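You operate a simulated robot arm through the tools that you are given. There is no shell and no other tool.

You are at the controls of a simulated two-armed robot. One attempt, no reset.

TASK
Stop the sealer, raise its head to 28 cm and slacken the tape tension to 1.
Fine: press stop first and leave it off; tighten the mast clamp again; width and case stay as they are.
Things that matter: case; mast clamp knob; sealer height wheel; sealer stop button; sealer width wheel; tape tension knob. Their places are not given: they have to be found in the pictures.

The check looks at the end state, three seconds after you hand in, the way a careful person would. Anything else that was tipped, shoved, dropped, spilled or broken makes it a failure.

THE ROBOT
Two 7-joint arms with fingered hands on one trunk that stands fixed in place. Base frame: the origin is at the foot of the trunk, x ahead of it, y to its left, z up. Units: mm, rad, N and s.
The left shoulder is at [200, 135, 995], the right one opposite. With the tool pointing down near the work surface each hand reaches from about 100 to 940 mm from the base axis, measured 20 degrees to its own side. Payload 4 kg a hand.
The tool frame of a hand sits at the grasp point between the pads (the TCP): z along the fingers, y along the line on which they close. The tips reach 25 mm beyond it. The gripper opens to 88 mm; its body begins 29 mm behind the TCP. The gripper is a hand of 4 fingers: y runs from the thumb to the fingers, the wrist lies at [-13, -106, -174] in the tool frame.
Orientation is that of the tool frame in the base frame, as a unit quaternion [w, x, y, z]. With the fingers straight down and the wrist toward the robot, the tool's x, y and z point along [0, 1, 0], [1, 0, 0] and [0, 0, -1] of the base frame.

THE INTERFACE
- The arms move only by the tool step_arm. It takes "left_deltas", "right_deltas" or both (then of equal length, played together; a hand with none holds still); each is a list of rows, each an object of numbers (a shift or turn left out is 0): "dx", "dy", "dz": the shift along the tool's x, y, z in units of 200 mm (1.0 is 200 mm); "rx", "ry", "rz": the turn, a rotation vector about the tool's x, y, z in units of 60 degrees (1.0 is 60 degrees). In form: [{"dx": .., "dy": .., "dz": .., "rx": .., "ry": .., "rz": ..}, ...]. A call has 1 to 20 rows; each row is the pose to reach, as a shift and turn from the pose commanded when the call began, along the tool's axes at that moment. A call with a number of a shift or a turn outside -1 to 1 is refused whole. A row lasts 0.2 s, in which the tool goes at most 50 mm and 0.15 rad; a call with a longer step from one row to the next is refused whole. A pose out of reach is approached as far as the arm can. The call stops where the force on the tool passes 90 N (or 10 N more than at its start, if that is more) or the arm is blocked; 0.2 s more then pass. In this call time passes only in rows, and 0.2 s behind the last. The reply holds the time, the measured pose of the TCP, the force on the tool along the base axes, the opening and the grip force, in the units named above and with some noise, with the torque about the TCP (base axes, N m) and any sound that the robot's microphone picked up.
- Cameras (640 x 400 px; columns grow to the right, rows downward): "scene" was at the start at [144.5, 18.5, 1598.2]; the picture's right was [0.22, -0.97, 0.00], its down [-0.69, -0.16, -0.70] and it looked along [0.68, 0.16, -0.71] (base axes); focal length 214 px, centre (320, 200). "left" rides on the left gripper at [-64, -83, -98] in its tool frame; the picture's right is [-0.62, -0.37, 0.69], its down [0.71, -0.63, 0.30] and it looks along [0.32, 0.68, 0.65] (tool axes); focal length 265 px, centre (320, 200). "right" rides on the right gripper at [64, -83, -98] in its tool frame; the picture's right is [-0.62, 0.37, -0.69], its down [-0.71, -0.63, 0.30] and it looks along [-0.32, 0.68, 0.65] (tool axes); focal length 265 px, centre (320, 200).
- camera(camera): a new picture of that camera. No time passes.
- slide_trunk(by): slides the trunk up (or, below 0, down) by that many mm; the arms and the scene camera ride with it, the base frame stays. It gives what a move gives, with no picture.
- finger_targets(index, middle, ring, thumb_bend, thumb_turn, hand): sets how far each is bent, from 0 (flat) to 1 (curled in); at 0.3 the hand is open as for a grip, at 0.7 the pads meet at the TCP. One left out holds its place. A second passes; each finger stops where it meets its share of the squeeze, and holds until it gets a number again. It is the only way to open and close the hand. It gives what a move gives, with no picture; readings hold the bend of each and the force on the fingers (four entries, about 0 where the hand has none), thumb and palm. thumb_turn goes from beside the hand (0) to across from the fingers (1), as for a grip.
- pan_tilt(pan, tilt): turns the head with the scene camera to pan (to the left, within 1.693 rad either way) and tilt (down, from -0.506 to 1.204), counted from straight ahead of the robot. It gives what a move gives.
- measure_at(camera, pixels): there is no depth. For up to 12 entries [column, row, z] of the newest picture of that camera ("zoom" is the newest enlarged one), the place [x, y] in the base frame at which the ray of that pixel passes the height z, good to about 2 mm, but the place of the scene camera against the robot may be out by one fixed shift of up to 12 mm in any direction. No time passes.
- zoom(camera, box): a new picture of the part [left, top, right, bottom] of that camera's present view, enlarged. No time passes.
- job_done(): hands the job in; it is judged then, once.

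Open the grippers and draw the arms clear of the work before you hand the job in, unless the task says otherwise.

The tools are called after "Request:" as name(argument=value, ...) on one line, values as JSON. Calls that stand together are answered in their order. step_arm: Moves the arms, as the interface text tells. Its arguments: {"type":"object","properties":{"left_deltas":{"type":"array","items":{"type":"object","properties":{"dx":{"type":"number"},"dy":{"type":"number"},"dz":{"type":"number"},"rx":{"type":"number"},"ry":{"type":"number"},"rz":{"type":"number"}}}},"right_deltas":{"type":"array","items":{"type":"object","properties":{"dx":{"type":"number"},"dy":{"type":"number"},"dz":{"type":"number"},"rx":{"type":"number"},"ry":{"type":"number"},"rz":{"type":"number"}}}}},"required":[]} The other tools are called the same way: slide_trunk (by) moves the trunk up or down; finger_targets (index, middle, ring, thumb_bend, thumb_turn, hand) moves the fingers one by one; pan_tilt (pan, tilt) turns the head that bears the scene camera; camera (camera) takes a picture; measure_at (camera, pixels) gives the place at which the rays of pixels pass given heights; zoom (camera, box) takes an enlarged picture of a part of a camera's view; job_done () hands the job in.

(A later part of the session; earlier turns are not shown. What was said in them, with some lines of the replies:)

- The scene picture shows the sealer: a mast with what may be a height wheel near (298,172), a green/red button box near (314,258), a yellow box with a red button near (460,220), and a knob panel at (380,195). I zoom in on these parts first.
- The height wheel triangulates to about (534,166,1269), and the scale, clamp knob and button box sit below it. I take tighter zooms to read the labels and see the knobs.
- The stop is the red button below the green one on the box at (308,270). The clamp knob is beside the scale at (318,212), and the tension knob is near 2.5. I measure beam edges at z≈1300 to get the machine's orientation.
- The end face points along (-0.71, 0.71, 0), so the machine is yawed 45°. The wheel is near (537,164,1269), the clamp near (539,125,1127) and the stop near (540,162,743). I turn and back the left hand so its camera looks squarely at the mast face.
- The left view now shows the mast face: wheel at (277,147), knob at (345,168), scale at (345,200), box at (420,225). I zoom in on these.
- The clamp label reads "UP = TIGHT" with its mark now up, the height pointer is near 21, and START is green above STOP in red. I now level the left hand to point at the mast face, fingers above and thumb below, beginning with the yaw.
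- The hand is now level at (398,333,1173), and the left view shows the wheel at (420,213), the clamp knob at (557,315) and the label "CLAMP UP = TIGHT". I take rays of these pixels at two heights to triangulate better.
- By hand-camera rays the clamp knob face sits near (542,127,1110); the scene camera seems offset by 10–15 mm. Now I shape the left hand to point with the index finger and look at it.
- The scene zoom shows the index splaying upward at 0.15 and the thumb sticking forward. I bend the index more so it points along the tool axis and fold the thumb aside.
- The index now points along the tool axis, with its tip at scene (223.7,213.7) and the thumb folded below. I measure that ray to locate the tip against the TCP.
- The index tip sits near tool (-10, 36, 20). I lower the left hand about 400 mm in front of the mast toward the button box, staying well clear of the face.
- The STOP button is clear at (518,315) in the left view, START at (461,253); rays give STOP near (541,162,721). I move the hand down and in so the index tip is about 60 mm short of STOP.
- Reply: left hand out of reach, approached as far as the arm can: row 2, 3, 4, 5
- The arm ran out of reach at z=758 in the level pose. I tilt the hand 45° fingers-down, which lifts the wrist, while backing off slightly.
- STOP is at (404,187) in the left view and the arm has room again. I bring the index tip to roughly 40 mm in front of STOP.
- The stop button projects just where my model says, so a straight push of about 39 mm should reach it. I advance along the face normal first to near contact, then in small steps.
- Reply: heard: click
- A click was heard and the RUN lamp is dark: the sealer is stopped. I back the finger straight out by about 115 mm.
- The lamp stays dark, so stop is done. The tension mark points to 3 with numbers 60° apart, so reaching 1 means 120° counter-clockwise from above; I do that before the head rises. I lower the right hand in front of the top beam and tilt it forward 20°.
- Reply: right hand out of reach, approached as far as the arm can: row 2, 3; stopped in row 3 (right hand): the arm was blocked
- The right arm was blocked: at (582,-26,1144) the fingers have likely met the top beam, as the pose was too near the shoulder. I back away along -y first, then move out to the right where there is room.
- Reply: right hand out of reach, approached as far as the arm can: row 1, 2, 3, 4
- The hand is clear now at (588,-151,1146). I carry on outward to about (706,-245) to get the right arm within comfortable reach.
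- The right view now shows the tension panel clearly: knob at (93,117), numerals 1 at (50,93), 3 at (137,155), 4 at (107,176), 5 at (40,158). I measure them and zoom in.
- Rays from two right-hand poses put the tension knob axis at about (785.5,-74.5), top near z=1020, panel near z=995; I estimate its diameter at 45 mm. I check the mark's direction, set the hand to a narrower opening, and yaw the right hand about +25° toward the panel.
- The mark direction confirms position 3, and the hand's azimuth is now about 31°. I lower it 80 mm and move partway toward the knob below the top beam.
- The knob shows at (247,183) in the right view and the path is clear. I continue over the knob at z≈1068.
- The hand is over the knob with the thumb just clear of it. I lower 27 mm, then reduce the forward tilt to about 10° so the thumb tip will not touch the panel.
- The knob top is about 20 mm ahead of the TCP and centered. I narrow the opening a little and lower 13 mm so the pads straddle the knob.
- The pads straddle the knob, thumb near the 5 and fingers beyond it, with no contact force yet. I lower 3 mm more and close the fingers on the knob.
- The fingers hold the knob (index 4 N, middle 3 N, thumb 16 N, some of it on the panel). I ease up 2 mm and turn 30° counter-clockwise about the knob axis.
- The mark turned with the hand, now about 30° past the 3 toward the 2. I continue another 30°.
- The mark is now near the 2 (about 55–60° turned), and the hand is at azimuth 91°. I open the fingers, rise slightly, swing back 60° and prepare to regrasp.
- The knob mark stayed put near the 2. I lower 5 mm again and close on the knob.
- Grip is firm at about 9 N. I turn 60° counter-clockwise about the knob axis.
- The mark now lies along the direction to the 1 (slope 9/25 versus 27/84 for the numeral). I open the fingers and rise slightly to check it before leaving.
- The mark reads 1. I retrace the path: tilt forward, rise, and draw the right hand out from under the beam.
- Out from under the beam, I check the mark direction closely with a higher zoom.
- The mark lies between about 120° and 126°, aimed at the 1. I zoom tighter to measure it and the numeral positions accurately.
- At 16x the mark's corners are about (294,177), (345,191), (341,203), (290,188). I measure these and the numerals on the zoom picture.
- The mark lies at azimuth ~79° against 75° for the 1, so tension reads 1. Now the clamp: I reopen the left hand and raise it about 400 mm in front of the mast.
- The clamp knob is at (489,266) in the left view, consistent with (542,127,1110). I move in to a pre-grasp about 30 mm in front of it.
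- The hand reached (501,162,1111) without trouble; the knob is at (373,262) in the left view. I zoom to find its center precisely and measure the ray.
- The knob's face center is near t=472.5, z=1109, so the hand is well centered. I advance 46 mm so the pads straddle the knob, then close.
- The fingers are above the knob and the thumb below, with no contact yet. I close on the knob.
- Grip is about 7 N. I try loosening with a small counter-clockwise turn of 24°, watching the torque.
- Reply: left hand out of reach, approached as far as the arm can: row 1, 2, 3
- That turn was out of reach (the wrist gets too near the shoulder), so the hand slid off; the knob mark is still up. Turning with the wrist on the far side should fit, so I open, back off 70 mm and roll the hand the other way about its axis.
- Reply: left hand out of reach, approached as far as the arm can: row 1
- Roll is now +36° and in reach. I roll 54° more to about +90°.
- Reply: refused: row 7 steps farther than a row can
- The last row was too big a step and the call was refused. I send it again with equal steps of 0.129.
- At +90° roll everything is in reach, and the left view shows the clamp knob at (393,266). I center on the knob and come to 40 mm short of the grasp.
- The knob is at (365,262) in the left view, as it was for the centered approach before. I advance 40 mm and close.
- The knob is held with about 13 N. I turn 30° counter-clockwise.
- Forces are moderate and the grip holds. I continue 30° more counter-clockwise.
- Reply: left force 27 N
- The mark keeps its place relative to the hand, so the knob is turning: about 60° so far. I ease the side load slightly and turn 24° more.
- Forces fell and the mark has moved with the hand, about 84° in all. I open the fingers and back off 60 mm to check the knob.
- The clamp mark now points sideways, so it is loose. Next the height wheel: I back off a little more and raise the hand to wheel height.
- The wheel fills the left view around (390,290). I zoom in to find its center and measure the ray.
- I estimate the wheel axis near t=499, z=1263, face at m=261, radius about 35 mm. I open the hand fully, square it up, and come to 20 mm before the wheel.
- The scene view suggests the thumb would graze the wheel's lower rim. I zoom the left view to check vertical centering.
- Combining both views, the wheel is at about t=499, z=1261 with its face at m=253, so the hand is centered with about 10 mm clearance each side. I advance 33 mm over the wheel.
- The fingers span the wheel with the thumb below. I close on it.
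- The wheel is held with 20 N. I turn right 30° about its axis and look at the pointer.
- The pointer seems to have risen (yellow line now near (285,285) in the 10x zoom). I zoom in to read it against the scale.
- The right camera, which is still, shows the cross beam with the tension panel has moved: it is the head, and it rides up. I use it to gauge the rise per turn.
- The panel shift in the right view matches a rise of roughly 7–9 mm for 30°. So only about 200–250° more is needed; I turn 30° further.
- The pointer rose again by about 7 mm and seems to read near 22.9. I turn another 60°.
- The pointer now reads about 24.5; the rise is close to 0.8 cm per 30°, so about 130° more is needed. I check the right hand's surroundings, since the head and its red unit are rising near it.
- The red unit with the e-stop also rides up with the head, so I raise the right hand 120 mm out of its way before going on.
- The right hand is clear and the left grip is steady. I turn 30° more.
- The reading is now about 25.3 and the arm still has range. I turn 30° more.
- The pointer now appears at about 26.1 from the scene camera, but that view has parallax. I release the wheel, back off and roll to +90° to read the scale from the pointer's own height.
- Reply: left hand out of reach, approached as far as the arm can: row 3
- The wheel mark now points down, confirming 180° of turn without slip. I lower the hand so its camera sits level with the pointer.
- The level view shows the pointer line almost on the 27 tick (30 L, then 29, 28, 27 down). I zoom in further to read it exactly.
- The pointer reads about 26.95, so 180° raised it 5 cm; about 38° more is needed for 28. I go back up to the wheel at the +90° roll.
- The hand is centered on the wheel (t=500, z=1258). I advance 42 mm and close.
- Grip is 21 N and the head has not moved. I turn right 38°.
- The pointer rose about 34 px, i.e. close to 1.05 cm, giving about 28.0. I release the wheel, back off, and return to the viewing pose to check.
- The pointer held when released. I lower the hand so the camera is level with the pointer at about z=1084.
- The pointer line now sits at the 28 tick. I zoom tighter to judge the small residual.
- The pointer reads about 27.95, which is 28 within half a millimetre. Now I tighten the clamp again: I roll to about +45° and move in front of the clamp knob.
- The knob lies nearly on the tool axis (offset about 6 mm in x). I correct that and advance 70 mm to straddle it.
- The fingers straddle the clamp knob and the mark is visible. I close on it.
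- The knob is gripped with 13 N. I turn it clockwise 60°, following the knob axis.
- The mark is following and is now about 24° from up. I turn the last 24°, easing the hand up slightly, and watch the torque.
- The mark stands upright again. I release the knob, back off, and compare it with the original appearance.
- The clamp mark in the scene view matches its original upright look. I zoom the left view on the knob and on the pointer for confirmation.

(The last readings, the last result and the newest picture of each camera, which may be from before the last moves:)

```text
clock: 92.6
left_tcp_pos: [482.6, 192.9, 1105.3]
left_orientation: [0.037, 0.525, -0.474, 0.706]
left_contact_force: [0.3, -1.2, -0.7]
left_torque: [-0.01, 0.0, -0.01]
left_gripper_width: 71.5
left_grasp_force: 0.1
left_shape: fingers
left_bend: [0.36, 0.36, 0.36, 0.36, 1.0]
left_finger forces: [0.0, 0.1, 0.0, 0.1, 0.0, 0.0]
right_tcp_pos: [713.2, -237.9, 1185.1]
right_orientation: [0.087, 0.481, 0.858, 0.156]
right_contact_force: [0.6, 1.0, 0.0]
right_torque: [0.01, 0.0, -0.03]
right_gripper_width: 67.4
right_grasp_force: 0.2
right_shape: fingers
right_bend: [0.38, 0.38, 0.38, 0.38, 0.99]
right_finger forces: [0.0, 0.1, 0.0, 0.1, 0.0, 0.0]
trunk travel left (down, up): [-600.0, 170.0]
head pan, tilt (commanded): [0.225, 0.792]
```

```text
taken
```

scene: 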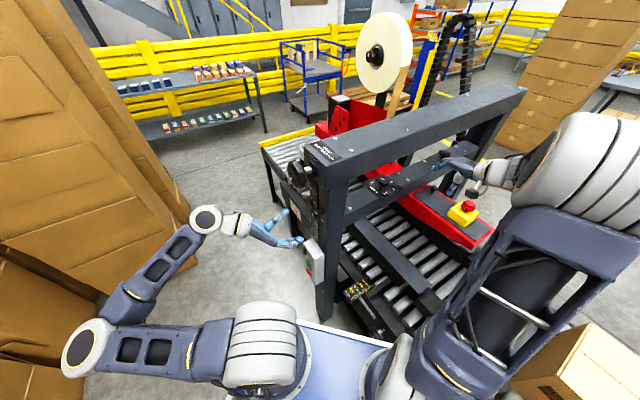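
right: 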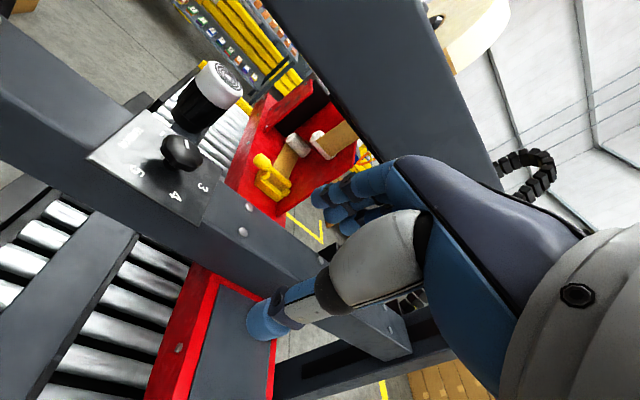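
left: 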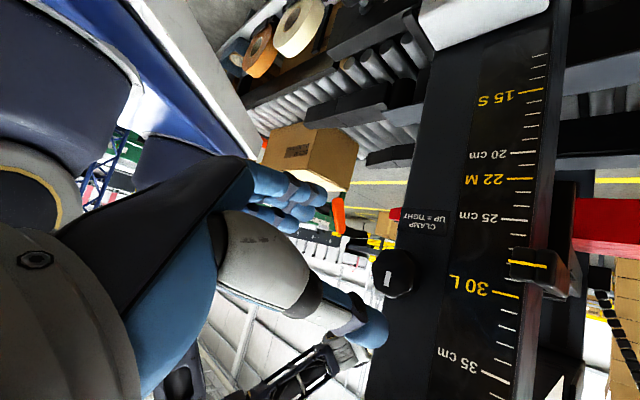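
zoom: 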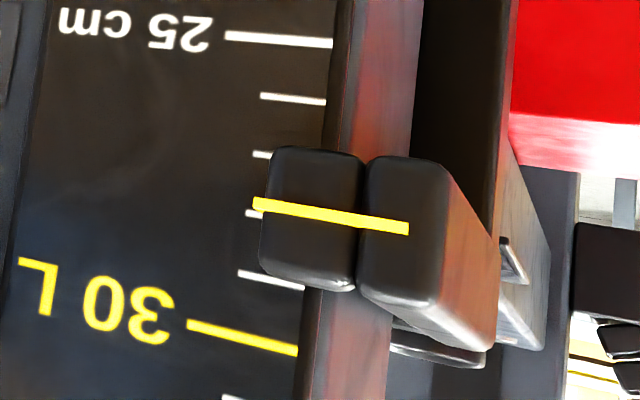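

The pointer sits within about 0.7 mm of 28 (the camera is above it here), and the clamp mark lines up with up. I draw both arms clear.

Request:
step_arm(left_deltas=[{"dz": -0.2}, {"dz": -0.4}, {"dz": -0.6}], right_deltas=[{"dx": -0.04, "dy": -0.115, "dz": -0.15}, {"dx": -0.08, "dy": -0.23, "dz": -0.3}, {"dx": -0.12, "dy": -0.346, "dz": -0.448}])

Request:
finger_targets(hand="left", index=0.3, middle=0.3, ring=0.3, thumb_bend=0.3, thumb_turn=1.0)

Request:
finger_targets(hand="right", index=0.3, middle=0.3, ring=0.3, thumb_bend=0.3, thumb_turn=1.0)

Request:
camera(camera="scene")

Request:
zoom(camera="scene", box=[340, 140, 500, 240])

Request:
zoom(camera="scene", box=[280, 220, 440, 320])

Request:
camera(camera="left")

Request:
camera(camera="right")

```text
clock: 93.4
left_tcp_pos: [398.2, 276.6, 1104.8]
left_orientation: [0.038, 0.524, -0.474, 0.706]
left_contact_force: [0.4, -0.1, -0.2]
left_torque: [0.04, 0.0, -0.02]
left_gripper_width: 71.3
left_grasp_force: 0.1
left_shape: fingers
left_bend: [0.36, 0.36, 0.36, 0.36, 1.0]
left_finger forces: [0.0, 0.0, 0.1, 0.0, 0.0, 0.1]
right_tcp_pos: [643.2, -312.1, 1245.8]
right_orientation: [0.087, 0.481, 0.858, 0.155]
right_contact_force: [-0.5, 0.1, -0.8]
right_torque: [0.01, 0.0, -0.03]
right_gripper_width: 67.5
right_grasp_force: 0.0
right_shape: fingers
right_bend: [0.38, 0.38, 0.38, 0.38, 0.99]
right_finger forces: [0.1, 0.0, 0.0, 0.0, 0.1, 0.1]
trunk travel left (down, up): [-600.0, 170.0]
head pan, tilt (commanded): [0.225, 0.792]
```

```text
clock: 94.4
left_tcp_pos: [399.8, 276.5, 1105.4]
left_orientation: [0.038, 0.526, -0.473, 0.706]
left_contact_force: [0.2, -0.1, -0.4]
left_torque: [-0.02, 0.0, 0.01]
left_gripper_width: 84.1
left_grasp_force: 0.0
left_shape: fingers
left_bend: [0.3, 0.3, 0.3, 0.3, 0.98]
left_finger forces: [0.1, 0.1, 0.1, 0.0, 0.1, 0.1]
right_tcp_pos: [641.3, -312.7, 1245.1]
right_orientation: [0.088, 0.482, 0.858, 0.155]
right_contact_force: [-0.4, 0.0, 0.0]
right_torque: [0.01, 0.0, -0.01]
right_gripper_width: 67.5
right_grasp_force: 0.0
right_shape: fingers
right_bend: [0.38, 0.38, 0.38, 0.38, 0.99]
right_finger forces: [0.0, 0.0, 0.0, 0.0, 0.0, 0.1]
trunk travel left (down, up): [-600.0, 170.0]
head pan, tilt (commanded): [0.225, 0.792]
```

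```text
clock: 95.4
left_tcp_pos: [400.1, 275.8, 1105.7]
left_orientation: [0.037, 0.525, -0.474, 0.706]
left_contact_force: [0.1, 0.2, 0.3]
left_torque: [0.0, 0.01, -0.01]
left_gripper_width: 84.4
left_grasp_force: 0.0
left_shape: fingers
left_bend: [0.3, 0.3, 0.3, 0.3, 0.98]
left_finger forces: [0.0, 0.0, 0.0, 0.0, 0.0, 0.0]
right_tcp_pos: [642.5, -310.5, 1245.7]
right_orientation: [0.088, 0.482, 0.858, 0.154]
right_contact_force: [0.8, -0.9, -0.6]
right_torque: [0.02, -0.02, -0.02]
right_gripper_width: 84.2
right_grasp_force: 0.0
right_shape: fingers
right_bend: [0.3, 0.3, 0.3, 0.3, 0.98]
right_finger forces: [0.0, 0.1, 0.0, 0.0, 0.0, 0.0]
trunk travel left (down, up): [-600.0, 170.0]
head pan, tilt (commanded): [0.225, 0.792]
```

```text
taken
```

scene: 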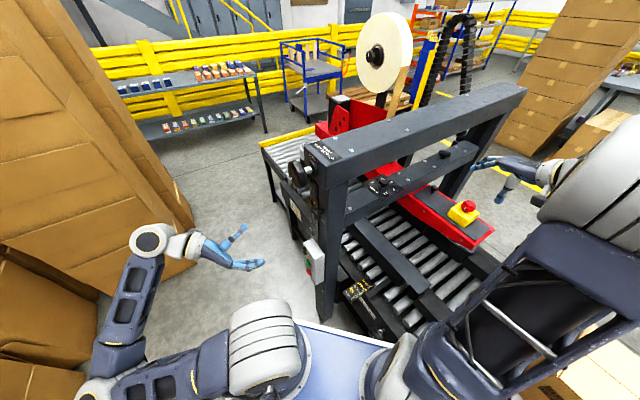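

```text
4.00 times, centred on (420, 190) of scene
```

zoom: 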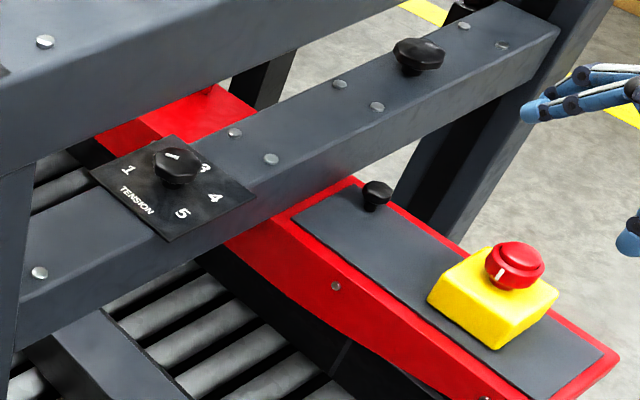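

```text
4.00 times, centred on (360, 270) of scene
```

zoom: 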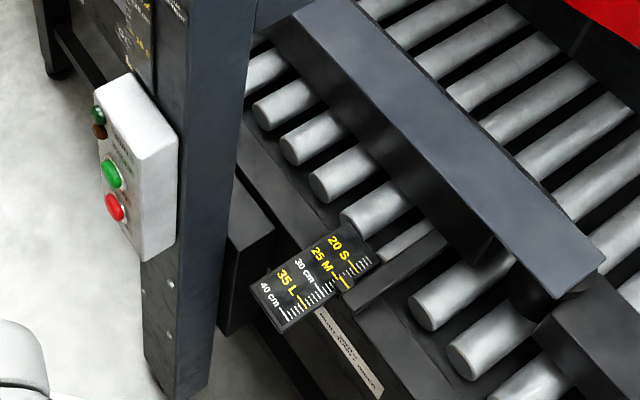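

```text
taken
```

left: 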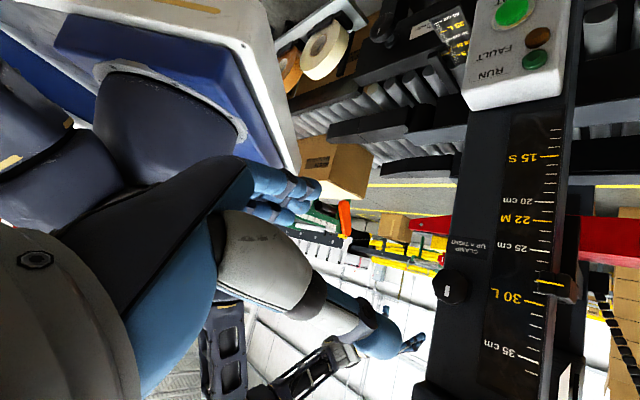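

```text
taken
```

right: 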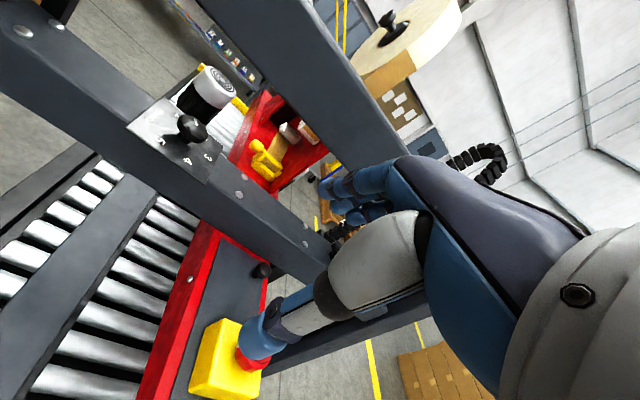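

Everything looks calm; the lamp is dark and the width pointer still sits just past 25 M. I check the tension mark again up close, and the case.

Request:
zoom(camera="scene", box=[364, 172, 404, 197])

Request:
zoom(camera="right", box=[110, 80, 270, 180])

Request:
zoom(camera="scene", box=[480, 300, 640, 400])

Request:
zoom(camera="scene", box=[340, 270, 404, 310])

Request:
zoom(camera="left", box=[260, 100, 420, 220])

Request:
zoom(camera="left", box=[500, 230, 600, 330])

```text
16.00 times, centred on (384, 184) of scene
```

zoom: 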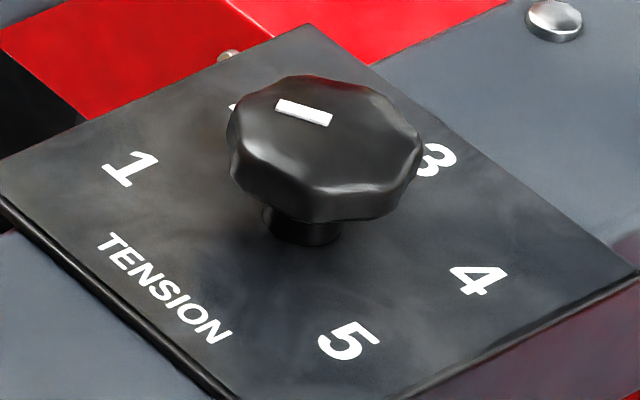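

```text
4.00 times, centred on (190, 130) of right
```

zoom: 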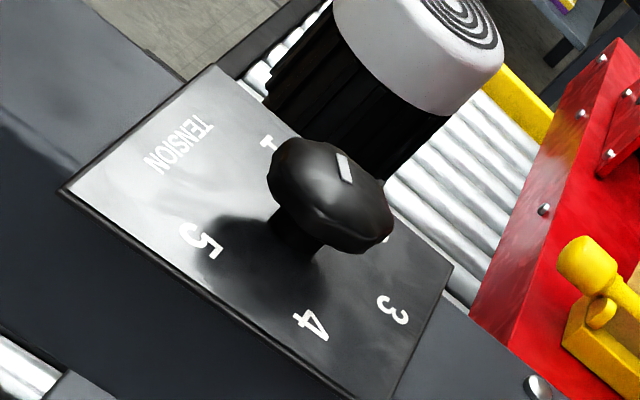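

```text
4.00 times, centred on (560, 350) of scene
```

zoom: 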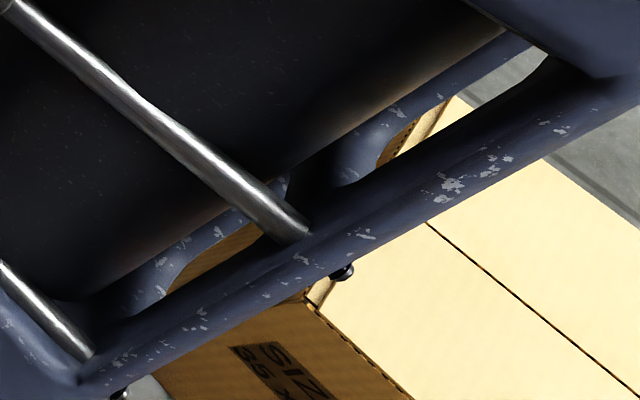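

```text
10.00 times, centred on (372, 290) of scene
```

zoom: 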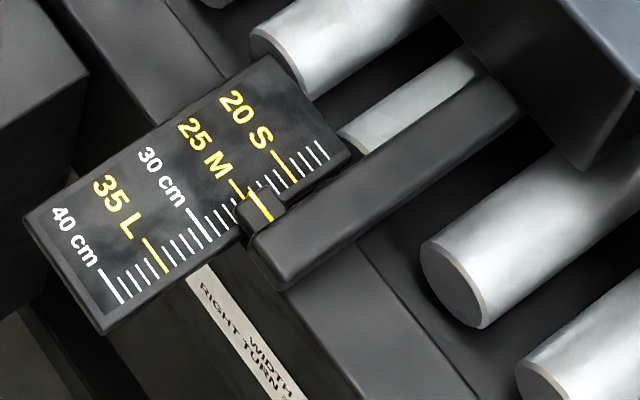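

```text
3.33 times, centred on (340, 160) of left
```

zoom: 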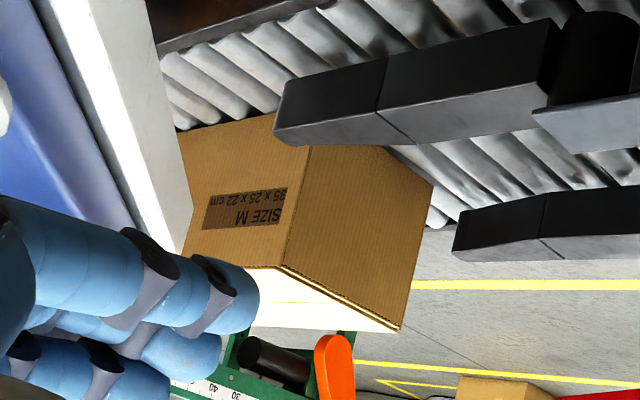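

```text
4.00 times, centred on (550, 280) of left
```

zoom: 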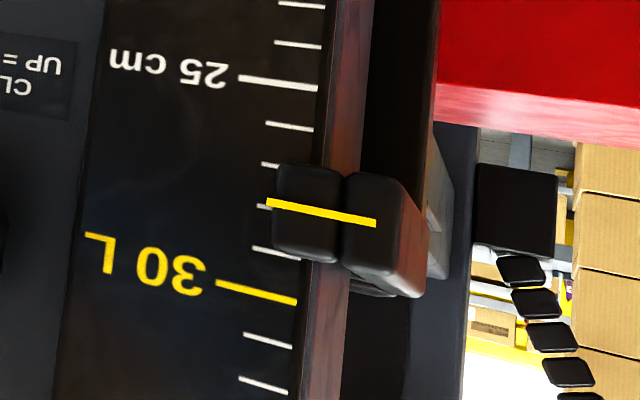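

The tension mark points to the 1, the height pointer is on 28, the clamp mark is up, the RUN lamp is dark, and the width and case look untouched. Both hands are open and clear, so I hand the job in.

Request:
job_done()

```text
The job is handed in.
```

I stopped the sealer, raised its head to about 28 cm and slackened the tape tension to 1. The job is handed in, and I have not seen the verdict.

- **Stop:** I pressed the red STOP button first, heard the click, and the RUN lamp went dark. It was still dark in the last picture.
- **Tape tension:** I turned the knob from 3 to 1. The mark sits about 4° past the numeral, where one step is 60°.
- **Head height:** The pointer reads roughly 27.95 cm, within a millimetre of 28.
- **Mast clamp:** I loosened it by about 84° for the height change and turned it back. The mark points up again, which the label says is tight.
- **Width and case:** I touched neither. The width pointer and the case look the same as at the start in the last pictures.

While I was positioning the right arm, its fingers appear to have met the front of the top beam. The force reading stayed under 1 N and I saw no sign that anything shifted. Both hands are open and clear of the machine.
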